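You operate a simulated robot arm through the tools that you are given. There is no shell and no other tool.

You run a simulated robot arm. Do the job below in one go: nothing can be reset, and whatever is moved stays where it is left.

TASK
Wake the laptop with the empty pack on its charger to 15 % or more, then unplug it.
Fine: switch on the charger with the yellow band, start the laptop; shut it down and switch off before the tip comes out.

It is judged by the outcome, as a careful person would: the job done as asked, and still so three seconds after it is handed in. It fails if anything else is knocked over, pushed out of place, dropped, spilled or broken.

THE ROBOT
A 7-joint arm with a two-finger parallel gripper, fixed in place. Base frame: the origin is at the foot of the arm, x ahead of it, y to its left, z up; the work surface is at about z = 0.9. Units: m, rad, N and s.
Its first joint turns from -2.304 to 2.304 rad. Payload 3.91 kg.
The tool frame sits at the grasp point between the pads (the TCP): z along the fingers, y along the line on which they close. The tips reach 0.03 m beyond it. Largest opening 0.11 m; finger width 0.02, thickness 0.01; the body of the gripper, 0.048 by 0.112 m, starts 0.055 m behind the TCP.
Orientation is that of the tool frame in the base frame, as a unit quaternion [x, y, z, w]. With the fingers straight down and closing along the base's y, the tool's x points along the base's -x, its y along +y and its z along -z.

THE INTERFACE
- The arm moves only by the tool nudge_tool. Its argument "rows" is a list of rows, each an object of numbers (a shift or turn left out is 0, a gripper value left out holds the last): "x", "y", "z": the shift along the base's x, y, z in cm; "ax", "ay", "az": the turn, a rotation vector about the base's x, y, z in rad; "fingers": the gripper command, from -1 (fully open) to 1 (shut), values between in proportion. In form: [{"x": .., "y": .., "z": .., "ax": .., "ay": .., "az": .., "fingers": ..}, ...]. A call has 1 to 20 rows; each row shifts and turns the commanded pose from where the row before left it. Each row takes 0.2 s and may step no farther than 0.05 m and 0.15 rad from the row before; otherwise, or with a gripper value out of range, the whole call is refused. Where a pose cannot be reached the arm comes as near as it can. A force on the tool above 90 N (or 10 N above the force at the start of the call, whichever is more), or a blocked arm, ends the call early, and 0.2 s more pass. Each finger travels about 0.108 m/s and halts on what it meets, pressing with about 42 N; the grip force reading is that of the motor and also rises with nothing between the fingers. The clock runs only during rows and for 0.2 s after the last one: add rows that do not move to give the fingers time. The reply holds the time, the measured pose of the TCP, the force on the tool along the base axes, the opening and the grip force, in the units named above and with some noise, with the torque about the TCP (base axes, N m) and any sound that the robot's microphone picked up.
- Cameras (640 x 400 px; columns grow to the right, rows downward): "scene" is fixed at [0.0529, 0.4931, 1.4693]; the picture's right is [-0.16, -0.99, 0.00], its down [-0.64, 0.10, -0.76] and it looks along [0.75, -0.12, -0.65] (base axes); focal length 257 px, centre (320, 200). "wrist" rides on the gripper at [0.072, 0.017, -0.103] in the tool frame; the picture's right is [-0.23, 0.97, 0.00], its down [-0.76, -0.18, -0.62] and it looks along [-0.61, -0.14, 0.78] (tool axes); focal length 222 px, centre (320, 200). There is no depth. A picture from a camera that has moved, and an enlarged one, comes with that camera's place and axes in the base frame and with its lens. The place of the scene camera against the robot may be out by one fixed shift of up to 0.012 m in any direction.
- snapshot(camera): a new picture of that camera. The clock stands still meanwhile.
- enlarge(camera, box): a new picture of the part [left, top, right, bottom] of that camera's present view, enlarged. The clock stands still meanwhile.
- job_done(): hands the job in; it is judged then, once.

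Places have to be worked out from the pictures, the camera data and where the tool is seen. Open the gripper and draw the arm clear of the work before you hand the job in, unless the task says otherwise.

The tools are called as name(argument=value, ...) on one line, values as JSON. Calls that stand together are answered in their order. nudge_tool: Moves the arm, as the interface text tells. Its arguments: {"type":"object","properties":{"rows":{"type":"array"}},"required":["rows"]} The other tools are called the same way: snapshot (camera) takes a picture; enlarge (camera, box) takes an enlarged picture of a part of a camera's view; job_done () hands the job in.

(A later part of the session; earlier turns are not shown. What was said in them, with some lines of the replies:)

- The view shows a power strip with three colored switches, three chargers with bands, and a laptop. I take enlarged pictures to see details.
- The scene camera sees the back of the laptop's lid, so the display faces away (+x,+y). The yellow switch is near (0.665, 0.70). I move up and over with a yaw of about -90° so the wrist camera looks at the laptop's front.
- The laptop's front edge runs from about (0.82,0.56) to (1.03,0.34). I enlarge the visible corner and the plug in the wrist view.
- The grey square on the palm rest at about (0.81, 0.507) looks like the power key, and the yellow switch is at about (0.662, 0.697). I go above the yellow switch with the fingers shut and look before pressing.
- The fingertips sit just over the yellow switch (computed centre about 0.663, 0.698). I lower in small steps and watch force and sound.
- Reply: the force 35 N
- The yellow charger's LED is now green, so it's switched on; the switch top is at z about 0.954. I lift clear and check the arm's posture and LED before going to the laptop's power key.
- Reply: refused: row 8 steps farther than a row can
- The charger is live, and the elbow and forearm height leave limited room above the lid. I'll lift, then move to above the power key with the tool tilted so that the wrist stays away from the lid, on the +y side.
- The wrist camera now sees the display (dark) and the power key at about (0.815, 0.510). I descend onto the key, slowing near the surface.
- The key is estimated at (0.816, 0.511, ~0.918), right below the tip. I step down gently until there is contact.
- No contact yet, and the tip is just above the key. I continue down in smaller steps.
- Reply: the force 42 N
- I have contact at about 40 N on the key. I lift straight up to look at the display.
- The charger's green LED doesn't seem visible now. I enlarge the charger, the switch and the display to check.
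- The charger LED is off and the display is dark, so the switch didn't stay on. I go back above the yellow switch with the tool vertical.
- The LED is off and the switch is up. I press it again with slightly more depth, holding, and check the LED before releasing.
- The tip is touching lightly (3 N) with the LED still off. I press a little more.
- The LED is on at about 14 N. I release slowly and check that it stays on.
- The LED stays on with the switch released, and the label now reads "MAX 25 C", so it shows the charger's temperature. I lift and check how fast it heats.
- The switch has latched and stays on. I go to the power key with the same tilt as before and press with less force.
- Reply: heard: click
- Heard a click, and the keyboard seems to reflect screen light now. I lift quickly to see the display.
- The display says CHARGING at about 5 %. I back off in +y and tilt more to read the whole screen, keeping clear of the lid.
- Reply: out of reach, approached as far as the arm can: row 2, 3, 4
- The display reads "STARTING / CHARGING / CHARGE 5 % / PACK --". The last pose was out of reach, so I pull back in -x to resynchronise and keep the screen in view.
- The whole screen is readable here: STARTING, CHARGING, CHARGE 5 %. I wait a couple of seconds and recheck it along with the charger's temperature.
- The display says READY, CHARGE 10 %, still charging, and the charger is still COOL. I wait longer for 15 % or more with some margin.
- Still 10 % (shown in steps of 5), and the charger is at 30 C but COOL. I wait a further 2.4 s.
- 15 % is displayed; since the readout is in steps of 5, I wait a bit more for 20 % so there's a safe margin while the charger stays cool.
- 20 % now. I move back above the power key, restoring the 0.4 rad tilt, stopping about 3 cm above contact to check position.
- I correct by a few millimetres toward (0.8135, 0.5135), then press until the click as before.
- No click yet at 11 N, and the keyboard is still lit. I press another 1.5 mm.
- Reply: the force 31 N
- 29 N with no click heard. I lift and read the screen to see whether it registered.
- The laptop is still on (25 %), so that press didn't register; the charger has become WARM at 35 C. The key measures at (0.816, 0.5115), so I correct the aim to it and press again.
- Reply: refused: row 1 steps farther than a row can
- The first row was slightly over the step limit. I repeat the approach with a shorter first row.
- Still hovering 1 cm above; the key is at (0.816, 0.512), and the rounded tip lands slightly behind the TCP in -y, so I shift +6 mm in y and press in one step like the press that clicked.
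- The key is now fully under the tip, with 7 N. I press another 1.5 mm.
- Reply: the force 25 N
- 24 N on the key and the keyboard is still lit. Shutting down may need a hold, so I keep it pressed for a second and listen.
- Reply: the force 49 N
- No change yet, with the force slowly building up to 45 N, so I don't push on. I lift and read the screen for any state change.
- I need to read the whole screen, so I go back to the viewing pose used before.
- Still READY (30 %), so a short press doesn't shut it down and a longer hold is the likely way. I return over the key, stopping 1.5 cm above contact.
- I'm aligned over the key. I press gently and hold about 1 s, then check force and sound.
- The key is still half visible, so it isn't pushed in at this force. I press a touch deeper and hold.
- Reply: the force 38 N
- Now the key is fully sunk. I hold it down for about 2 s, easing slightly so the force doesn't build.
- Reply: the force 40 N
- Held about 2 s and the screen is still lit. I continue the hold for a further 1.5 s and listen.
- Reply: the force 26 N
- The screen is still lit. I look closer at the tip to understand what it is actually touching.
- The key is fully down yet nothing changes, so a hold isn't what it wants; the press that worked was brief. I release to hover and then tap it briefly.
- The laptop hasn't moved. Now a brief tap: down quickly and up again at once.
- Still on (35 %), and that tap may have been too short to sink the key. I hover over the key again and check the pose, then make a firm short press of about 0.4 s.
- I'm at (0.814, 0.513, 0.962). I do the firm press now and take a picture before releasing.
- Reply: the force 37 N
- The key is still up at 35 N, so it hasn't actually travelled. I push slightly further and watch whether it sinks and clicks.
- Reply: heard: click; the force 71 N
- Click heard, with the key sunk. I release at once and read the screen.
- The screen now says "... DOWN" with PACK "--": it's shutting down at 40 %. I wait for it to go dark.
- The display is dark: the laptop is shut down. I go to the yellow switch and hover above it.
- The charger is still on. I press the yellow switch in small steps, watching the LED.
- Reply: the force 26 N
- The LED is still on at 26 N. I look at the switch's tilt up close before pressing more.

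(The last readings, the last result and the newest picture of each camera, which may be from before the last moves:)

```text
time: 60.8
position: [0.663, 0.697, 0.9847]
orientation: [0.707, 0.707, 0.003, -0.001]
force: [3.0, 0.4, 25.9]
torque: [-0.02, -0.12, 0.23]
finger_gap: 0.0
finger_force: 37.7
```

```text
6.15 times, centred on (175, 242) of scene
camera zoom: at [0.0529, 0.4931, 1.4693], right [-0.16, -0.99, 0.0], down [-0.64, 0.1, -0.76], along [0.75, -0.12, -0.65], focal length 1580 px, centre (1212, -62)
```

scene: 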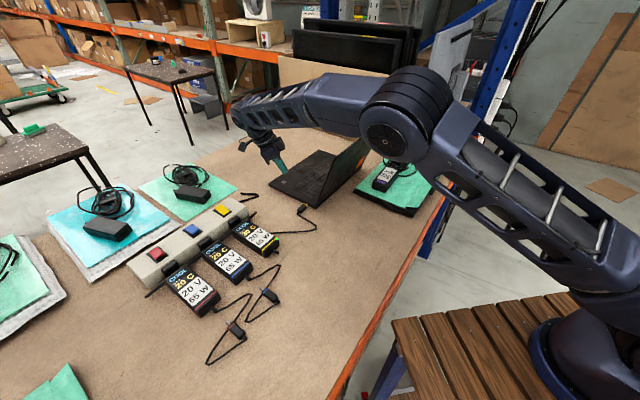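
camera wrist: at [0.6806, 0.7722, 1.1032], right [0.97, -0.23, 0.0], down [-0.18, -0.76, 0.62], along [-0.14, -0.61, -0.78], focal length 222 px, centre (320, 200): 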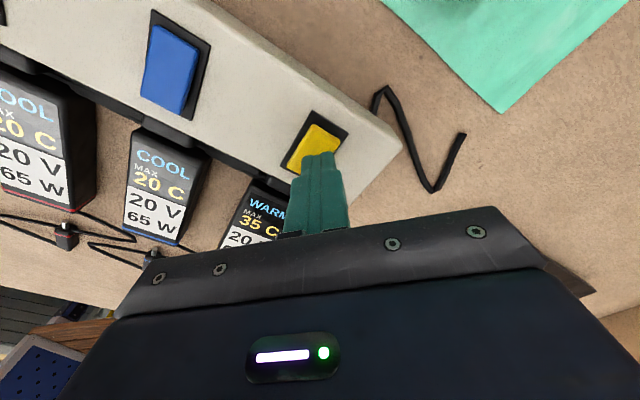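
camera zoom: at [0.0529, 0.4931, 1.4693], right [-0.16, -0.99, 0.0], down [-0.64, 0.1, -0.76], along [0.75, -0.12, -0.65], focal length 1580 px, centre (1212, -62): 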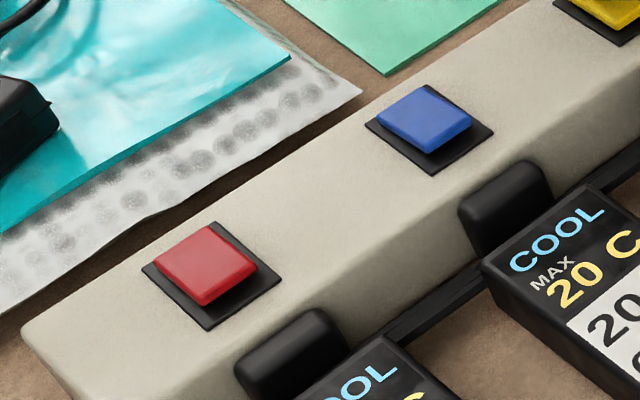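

The switch is a rocker: in the off state its charger-side end is raised, so to turn it off I must press the far end (+x,+y side). I lift and shift about 1.3 cm that way.

nudge_tool(rows=[{"z": 2.0}, {"x": 0.95, "y": 1.1}, {"z": 0}])

enlarge(camera="scene", box=[205, 190, 295, 250])

enlarge(camera="wrist", box=[260, 80, 380, 180])

```text
time: 61.6
position: [0.6717, 0.7097, 1.0017]
orientation: [0.707, 0.707, 0.0, -0.001]
force: [0.0, 0.0, -0.1]
torque: [0.03, 0.02, -0.01]
finger_gap: 0.0
finger_force: 38.4
```

```text
6.67 times, centred on (250, 220) of scene
camera zoom: at [0.0529, 0.4931, 1.4693], right [-0.16, -0.99, 0.0], down [-0.64, 0.1, -0.76], along [0.75, -0.12, -0.65], focal length 1712 px, centre (787, 67)
```

zoom: 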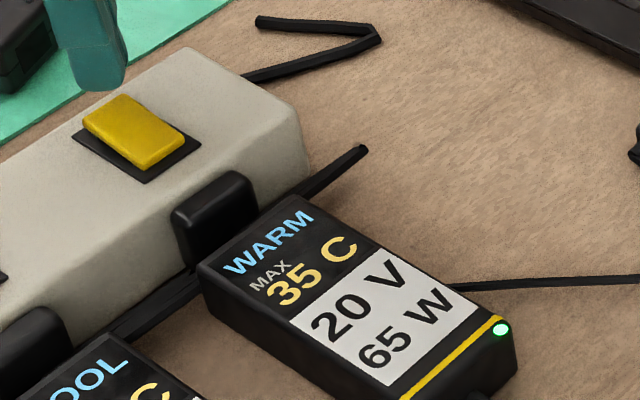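

```text
4.00 times, centred on (320, 130) of wrist
camera zoom: at [0.6891, 0.78, 1.1042], right [0.97, -0.23, 0.0], down [-0.18, -0.76, 0.62], along [-0.14, -0.61, -0.78], focal length 888 px, centre (320, 480)
```

zoom: 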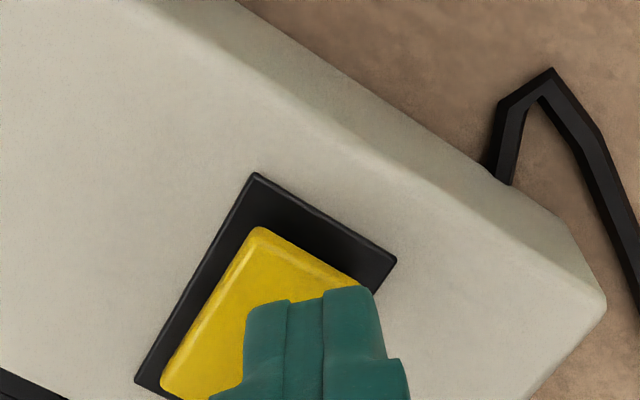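

In the on state the far end is raised, and the tip is now over it (far edge about 0.674, 0.714). I press down in small steps.

nudge_tool(rows=[{"z": -1.2}, {"z": -0.4}, {"z": -0.3}])

enlarge(camera="scene", box=[205, 190, 295, 250])

```text
time: 62.4
position: [0.6713, 0.7102, 0.9849]
orientation: [0.707, 0.707, 0.003, -0.001]
force: [3.2, 6.1, 13.3]
torque: [0.06, -0.01, -0.03]
finger_gap: 0.0002
finger_force: 37.7
```

```text
6.67 times, centred on (250, 220) of scene
camera zoom: at [0.0529, 0.4931, 1.4693], right [-0.16, -0.99, 0.0], down [-0.64, 0.1, -0.76], along [0.75, -0.12, -0.65], focal length 1712 px, centre (787, 67)
```

zoom: 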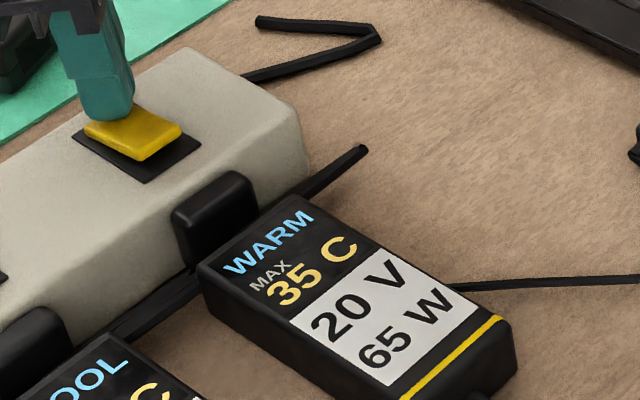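

The LED is off and the rocker has tipped over. I lift clear and confirm it stays off.

nudge_tool(rows=[{"z": 1.0}, {"z": 4.5}, {"z": 4.9}])

enlarge(camera="scene", box=[205, 190, 295, 250])

enlarge(camera="scene", box=[270, 180, 350, 230])

```text
time: 63.2
position: [0.6698, 0.7116, 1.0844]
orientation: [0.707, 0.707, 0.0, -0.001]
force: [0.0, 0.2, -1.5]
torque: [0.04, -0.03, 0.0]
finger_gap: 0.0002
finger_force: 38.1
```

```text
6.67 times, centred on (250, 220) of scene
camera zoom: at [0.0529, 0.4931, 1.4693], right [-0.16, -0.99, 0.0], down [-0.64, 0.1, -0.76], along [0.75, -0.12, -0.65], focal length 1712 px, centre (787, 67)
```

zoom: 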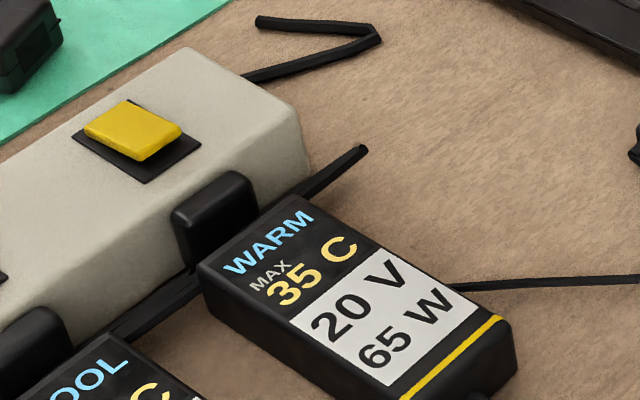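

```text
8.00 times, centred on (310, 205) of scene
camera zoom: at [0.0529, 0.4931, 1.4693], right [-0.16, -0.99, 0.0], down [-0.64, 0.1, -0.76], along [0.75, -0.12, -0.65], focal length 2054 px, centre (400, 160)
```

zoom: 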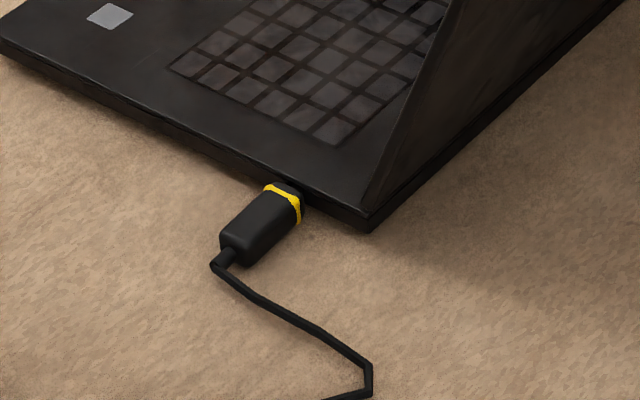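

The charger stays off and the laptop is shut down, so unplugging is next. The plug body is at about (0.675, 0.459) with its axis at 45° into the laptop's side. I yaw +45° and tilt the hand outward, away from the lid, and open the fingers partly while approaching high.

nudge_tool(rows=[{"y": -2.4, "az": 0.131, "fingers": 0.1}, {"y": -2.4, "az": 0.131}, {"y": -2.4, "az": 0.131}, {"y": -2.4, "az": 0.131}, {"y": -2.4, "az": 0.131}, {"y": -2.4, "az": 0.131}, {"x": -0.2, "y": -2.4, "ax": -0.0885, "ay": -0.0885}, {"x": -0.2, "y": -2.4, "ax": -0.0885, "ay": -0.0885}, {"x": -0.2, "y": -2.4, "ax": -0.0885, "ay": -0.0885}, {"x": -0.2, "y": -2.0, "ax": -0.0885, "ay": -0.0885}, {"z": 0}])

snapshot(camera="wrist")

snapshot(camera="scene")

```text
time: 65.6
position: [0.6626, 0.4717, 1.0855]
orientation: [0.371, 0.895, -0.094, 0.229]
force: [0.4, -0.6, 0.6]
torque: [0.0, 0.02, 0.0]
finger_gap: 0.0496
finger_force: 0.0
```

```text
taken
camera wrist: at [0.5959, 0.5635, 1.1416], right [0.83, 0.55, 0.11], down [0.14, -0.39, 0.91], along [0.54, -0.74, -0.4], focal length 222 px, centre (320, 200)
```

wrist: 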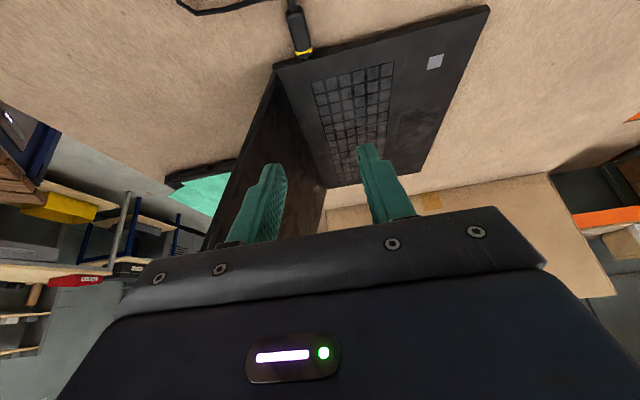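

```text
taken
```

scene: 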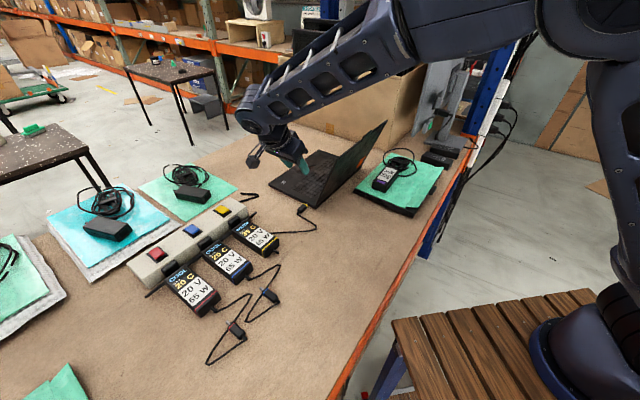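

The hand is well clear and the plug is in view. I enlarge it to place the grasp.

enlarge(camera="wrist", box=[240, 0, 360, 80])

enlarge(camera="scene", box=[230, 120, 350, 220])

```text
5.00 times, centred on (300, 40) of wrist
camera zoom: at [0.5959, 0.5635, 1.1416], right [0.83, 0.55, 0.11], down [0.14, -0.39, 0.91], along [0.54, -0.74, -0.4], focal length 1111 px, centre (420, 1000)
```

zoom: 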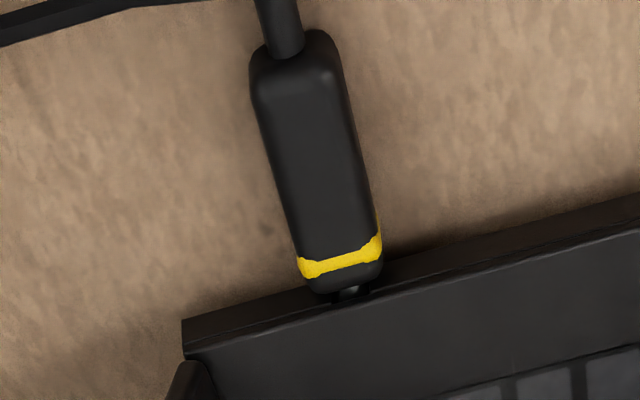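

```text
4.00 times, centred on (290, 170) of scene
camera zoom: at [0.0529, 0.4931, 1.4693], right [-0.16, -0.99, 0.0], down [-0.64, 0.1, -0.76], along [0.75, -0.12, -0.65], focal length 1027 px, centre (440, 320)
```

zoom: 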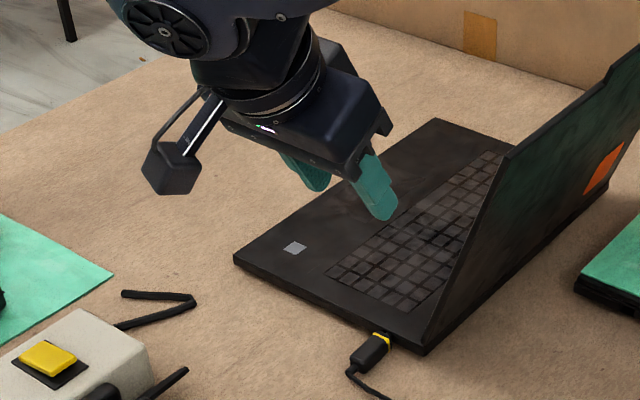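

The plug body is about 15 mm wide, centred near (0.668, 0.462), with its axis along (0.7,-0.7). I descend to about 2.5 cm above grasp height with the fingers straddling it, then check.

nudge_tool(rows=[{"x": -0.2, "z": -4}, {"x": -0.2, "z": -4}, {"z": -4}, {"z": -0.5}, {"z": 0}])

snapshot(camera="wrist")

enlarge(camera="scene", box=[220, 120, 360, 240])

```text
time: 66.8
position: [0.6593, 0.4729, 0.9626]
orientation: [0.371, 0.895, -0.094, 0.228]
force: [0.1, -1.2, -0.2]
torque: [-0.04, 0.0, -0.03]
finger_gap: 0.0496
finger_force: 0.0
```

```text
taken
camera wrist: at [0.5916, 0.5628, 1.0183], right [0.83, 0.55, 0.11], down [0.14, -0.39, 0.91], along [0.54, -0.74, -0.4], focal length 222 px, centre (320, 200)
```

wrist: 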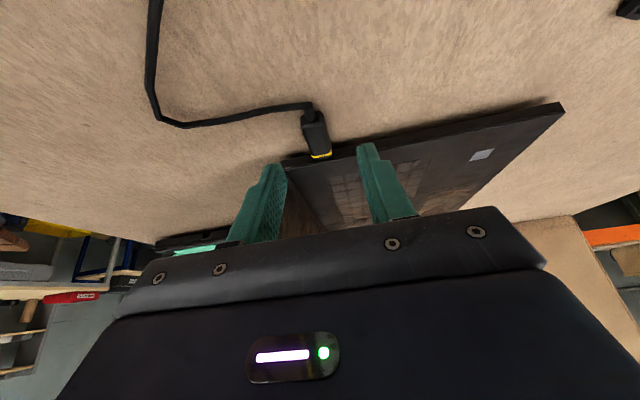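

```text
3.33 times, centred on (290, 180) of scene
camera zoom: at [0.0529, 0.4931, 1.4693], right [-0.16, -0.99, 0.0], down [-0.64, 0.1, -0.76], along [0.75, -0.12, -0.65], focal length 856 px, centre (420, 267)
```

zoom: 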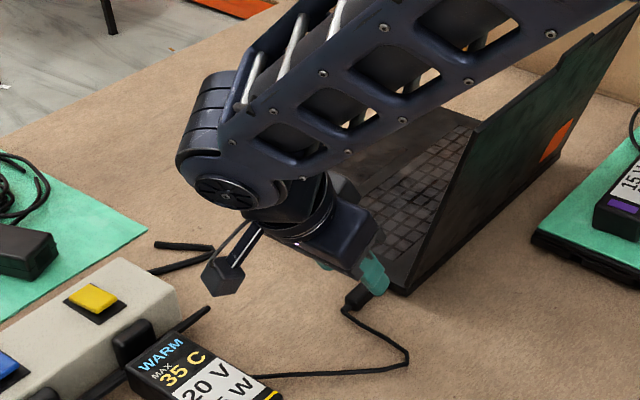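

The fingers straddle the plug and are centred laterally. I lower to grasp height (TCP z about 0.934) in small steps.

nudge_tool(rows=[{"x": -0.1, "y": -0.05, "z": -1.2}, {"z": -0.9}, {"z": -0.7}, {"z": 0}])

snapshot(camera="wrist")

enlarge(camera="scene", box=[260, 160, 350, 230])

```text
time: 67.8
position: [0.658, 0.4731, 0.9337]
orientation: [0.371, 0.896, -0.093, 0.228]
force: [0.0, -0.3, -0.6]
torque: [-0.02, -0.01, -0.01]
finger_gap: 0.0496
finger_force: 0.0
```

```text
taken
camera wrist: at [0.5897, 0.5632, 0.9891], right [0.83, 0.55, 0.11], down [0.14, -0.39, 0.91], along [0.54, -0.74, -0.4], focal length 222 px, centre (320, 200)
```

wrist: 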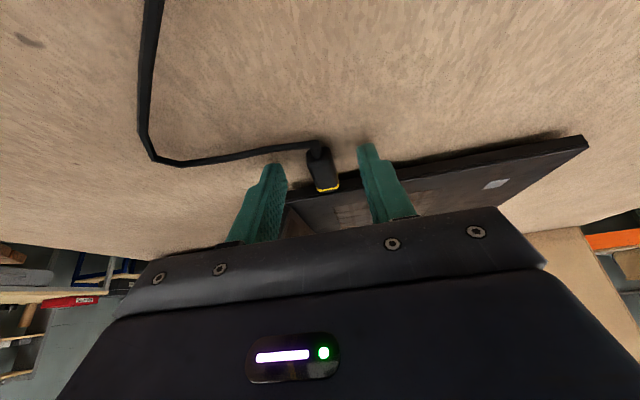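

```text
5.71 times, centred on (305, 195) of scene
camera zoom: at [0.0529, 0.4931, 1.4693], right [-0.16, -0.99, 0.0], down [-0.64, 0.1, -0.76], along [0.75, -0.12, -0.65], focal length 1467 px, centre (406, 229)
```

zoom: 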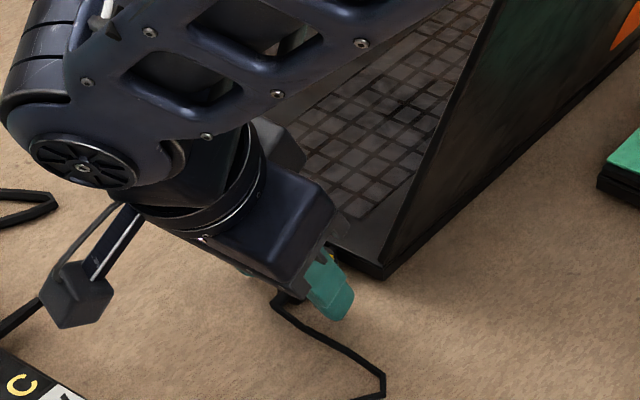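

The plug lies between the fingers, about 2 mm off centre. I recentre and close the gripper gently.

nudge_tool(rows=[{"x": -0.13, "y": -0.13}, {"fingers": 0.4}, {"fingers": 0.6}, {"fingers": 0.8}, {"fingers": 0.9}, {"fingers": 0.9}])

snapshot(camera="wrist")

```text
time: 69.2
position: [0.6563, 0.4714, 0.9336]
orientation: [0.371, 0.895, -0.094, 0.228]
force: [3.4, 2.8, 2.6]
torque: [-0.01, -0.17, 0.25]
finger_gap: 0.015
finger_force: 41.7
```

```text
taken
camera wrist: at [0.589, 0.5617, 0.9893], right [0.83, 0.55, 0.11], down [0.14, -0.39, 0.91], along [0.54, -0.74, -0.4], focal length 222 px, centre (320, 200)
```

wrist: 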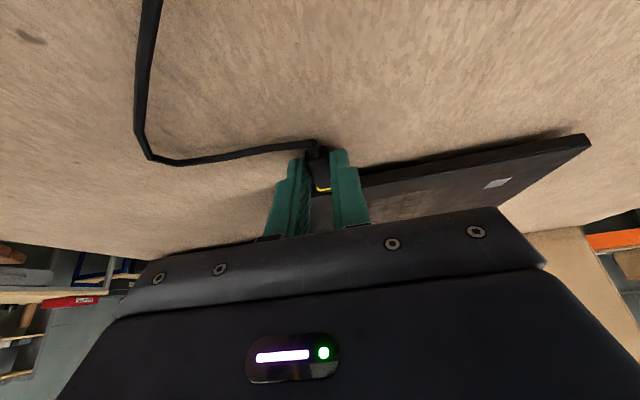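

The plug is gripped (gap 15 mm, 42 N). I pull straight out along (-0.7, +0.7) slowly.

nudge_tool(rows=[{"x": -0.2, "y": 0.2}, {"x": -0.3, "y": 0.3}, {"x": -0.35, "y": 0.35}, {"x": -0.35, "y": 0.35}, {"x": -0.35, "y": 0.35}])

snapshot(camera="wrist")

enlarge(camera="scene", box=[240, 150, 350, 240])

```text
time: 70.4
position: [0.6419, 0.487, 0.933]
orientation: [0.371, 0.895, -0.094, 0.229]
force: [0.0, -0.4, 3.4]
torque: [-0.05, -0.03, 0.08]
finger_gap: 0.0151
finger_force: 41.9
```

```text
taken
camera wrist: at [0.5742, 0.5772, 0.9885], right [0.83, 0.55, 0.11], down [0.14, -0.39, 0.91], along [0.54, -0.74, -0.4], focal length 222 px, centre (320, 200)
```

wrist: 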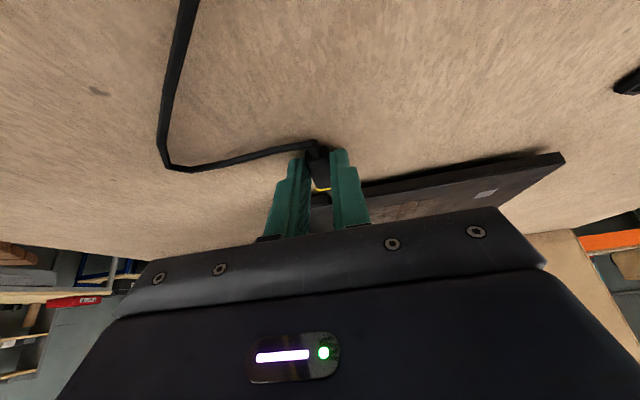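

```text
4.44 times, centred on (295, 195) of scene
camera zoom: at [0.0529, 0.4931, 1.4693], right [-0.16, -0.99, 0.0], down [-0.64, 0.1, -0.76], along [0.75, -0.12, -0.65], focal length 1141 px, centre (431, 222)
```

zoom: 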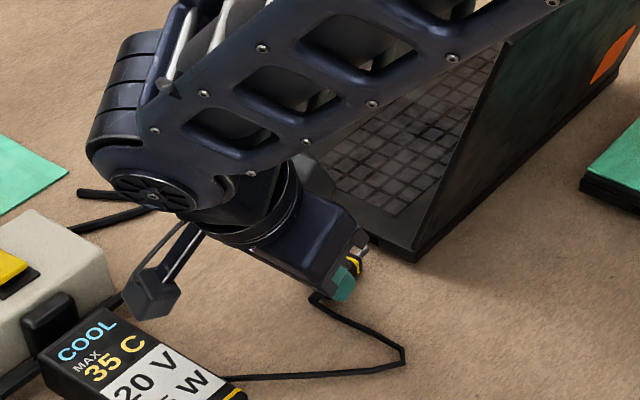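

The plug came out with the gripper (22 mm) and the laptop's corner hasn't moved. I pull another 1 cm, then set it down and open the fingers.

nudge_tool(rows=[{"x": -0.4, "y": 0.4}, {"x": -0.4, "y": 0.4}, {"z": -0.1}, {"fingers": 0.6}, {"fingers": 0.3}, {"fingers": 0.1}, {"fingers": 0.1}])

snapshot(camera="wrist")

```text
time: 72.0
position: [0.633, 0.4944, 0.9321]
orientation: [0.371, 0.895, -0.094, 0.229]
force: [0.6, 0.7, -0.2]
torque: [0.0, -0.01, -0.03]
finger_gap: 0.0496
finger_force: 0.1
```

```text
taken
camera wrist: at [0.5656, 0.5856, 0.9878], right [0.83, 0.55, 0.11], down [0.14, -0.39, 0.91], along [0.54, -0.74, -0.4], focal length 222 px, centre (320, 200)
```

wrist: 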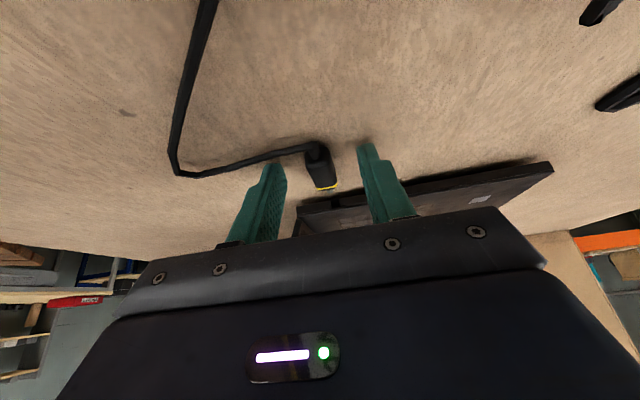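

The plug is released on the table clear of the laptop. I lift straight up and retract outward, undoing the tilt, then check everything.

nudge_tool(rows=[{"z": 2}, {"z": 4}, {"z": 4.9}, {"z": 4.9}, {"x": -3, "y": 3, "z": 2}, {"x": -3, "y": 3, "z": 2, "ax": 0.0885, "ay": 0.0885}, {"x": -3, "y": 3, "z": 1, "ax": 0.0885, "ay": 0.0885}, {"x": -3, "y": 2, "z": 1, "ax": 0.0885, "ay": 0.0885}, {"x": -3, "y": 1, "z": 1, "ax": 0.0885, "ay": 0.0885}, {"x": -3, "z": 1, "fingers": -1}, {"x": -3, "z": 1}, {"z": 0}])

snapshot(camera="scene")

enlarge(camera="scene", box=[230, 150, 350, 240])

snapshot(camera="wrist")

```text
time: 74.6
position: [0.4243, 0.6138, 1.1805]
orientation: [0.383, 0.924, 0.001, -0.001]
force: [0.9, -0.2, -0.5]
torque: [0.01, 0.02, 0.0]
finger_gap: 0.11
finger_force: 0.0
```

```text
taken
```

scene: 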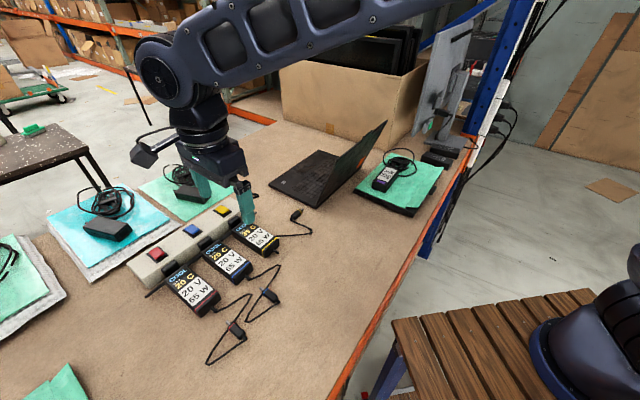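

```text
4.44 times, centred on (290, 195) of scene
camera zoom: at [0.0529, 0.4931, 1.4693], right [-0.16, -0.99, 0.0], down [-0.64, 0.1, -0.76], along [0.75, -0.12, -0.65], focal length 1141 px, centre (453, 222)
```

zoom: 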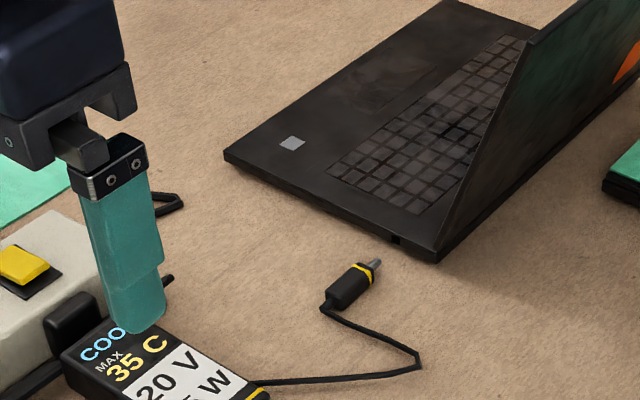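

```text
taken
camera wrist: at [0.3851, 0.675, 1.2846], right [0.85, 0.53, 0.0], down [0.41, -0.67, 0.62], along [0.33, -0.53, -0.78], focal length 222 px, centre (320, 200)
```

wrist: 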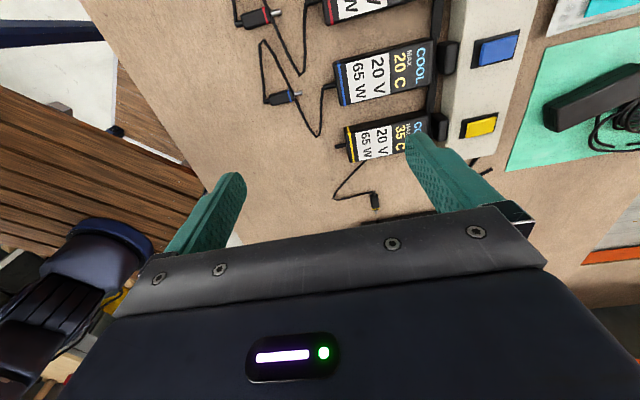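

The plug lies free on the table, the charger is off and COOL, and the laptop is in place with its display dark. I raise the arm further clear and take a last look.

nudge_tool(rows=[{"x": -2, "z": 4}, {"x": -2, "z": 4}, {"x": -2, "z": 3}, {"x": -2, "z": 1}, {"z": 0}])

enlarge(camera="scene", box=[130, 110, 450, 310])

```text
time: 75.8
position: [0.3429, 0.6147, 1.3029]
orientation: [0.382, 0.924, 0.001, 0.0]
force: [0.5, 1.5, -0.2]
torque: [0.0, 0.05, 0.0]
finger_gap: 0.1099
finger_force: 0.1
```

```text
2.00 times, centred on (290, 210) of scene
camera zoom: at [0.0529, 0.4931, 1.4693], right [-0.16, -0.99, 0.0], down [-0.64, 0.1, -0.76], along [0.75, -0.12, -0.65], focal length 514 px, centre (380, 180)
```

zoom: 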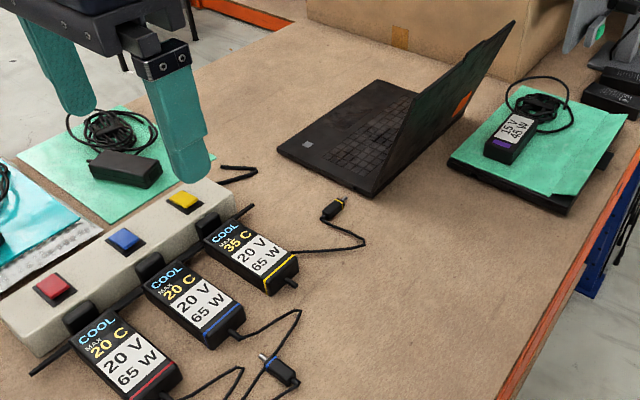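

The laptop charged to 40 % and is shut down, the charger is off, and the plug is out. The arm is clear with the gripper open, and nothing else looks disturbed, so I hand the job in.

job_done()

```text
The job is handed in.
```

The laptop woke on the yellow-band charger and charged to 40 %, well over the 15 % asked. I then shut it down, switched the charger off and pulled the plug, in that order, and handed the job in.

- **Laptop:** its display went dark after the shutdown. It has not moved.
- **Charger:** its light is off and stayed off after I released the switch. It went to WARM with a maximum reading of 35 C, and was back to COOL at the end.
- **Plug:** it lies free on the table, clear of the laptop.
- **Extra presses:** the yellow switch didn't stay on the first time. The power key needed several tries before the shutdown took. Forces reached about 70 N on the power key, with no sign of damage.
- **Arm:** it is drawn back with the gripper open, and nothing else on the table looks disturbed in the last picture.
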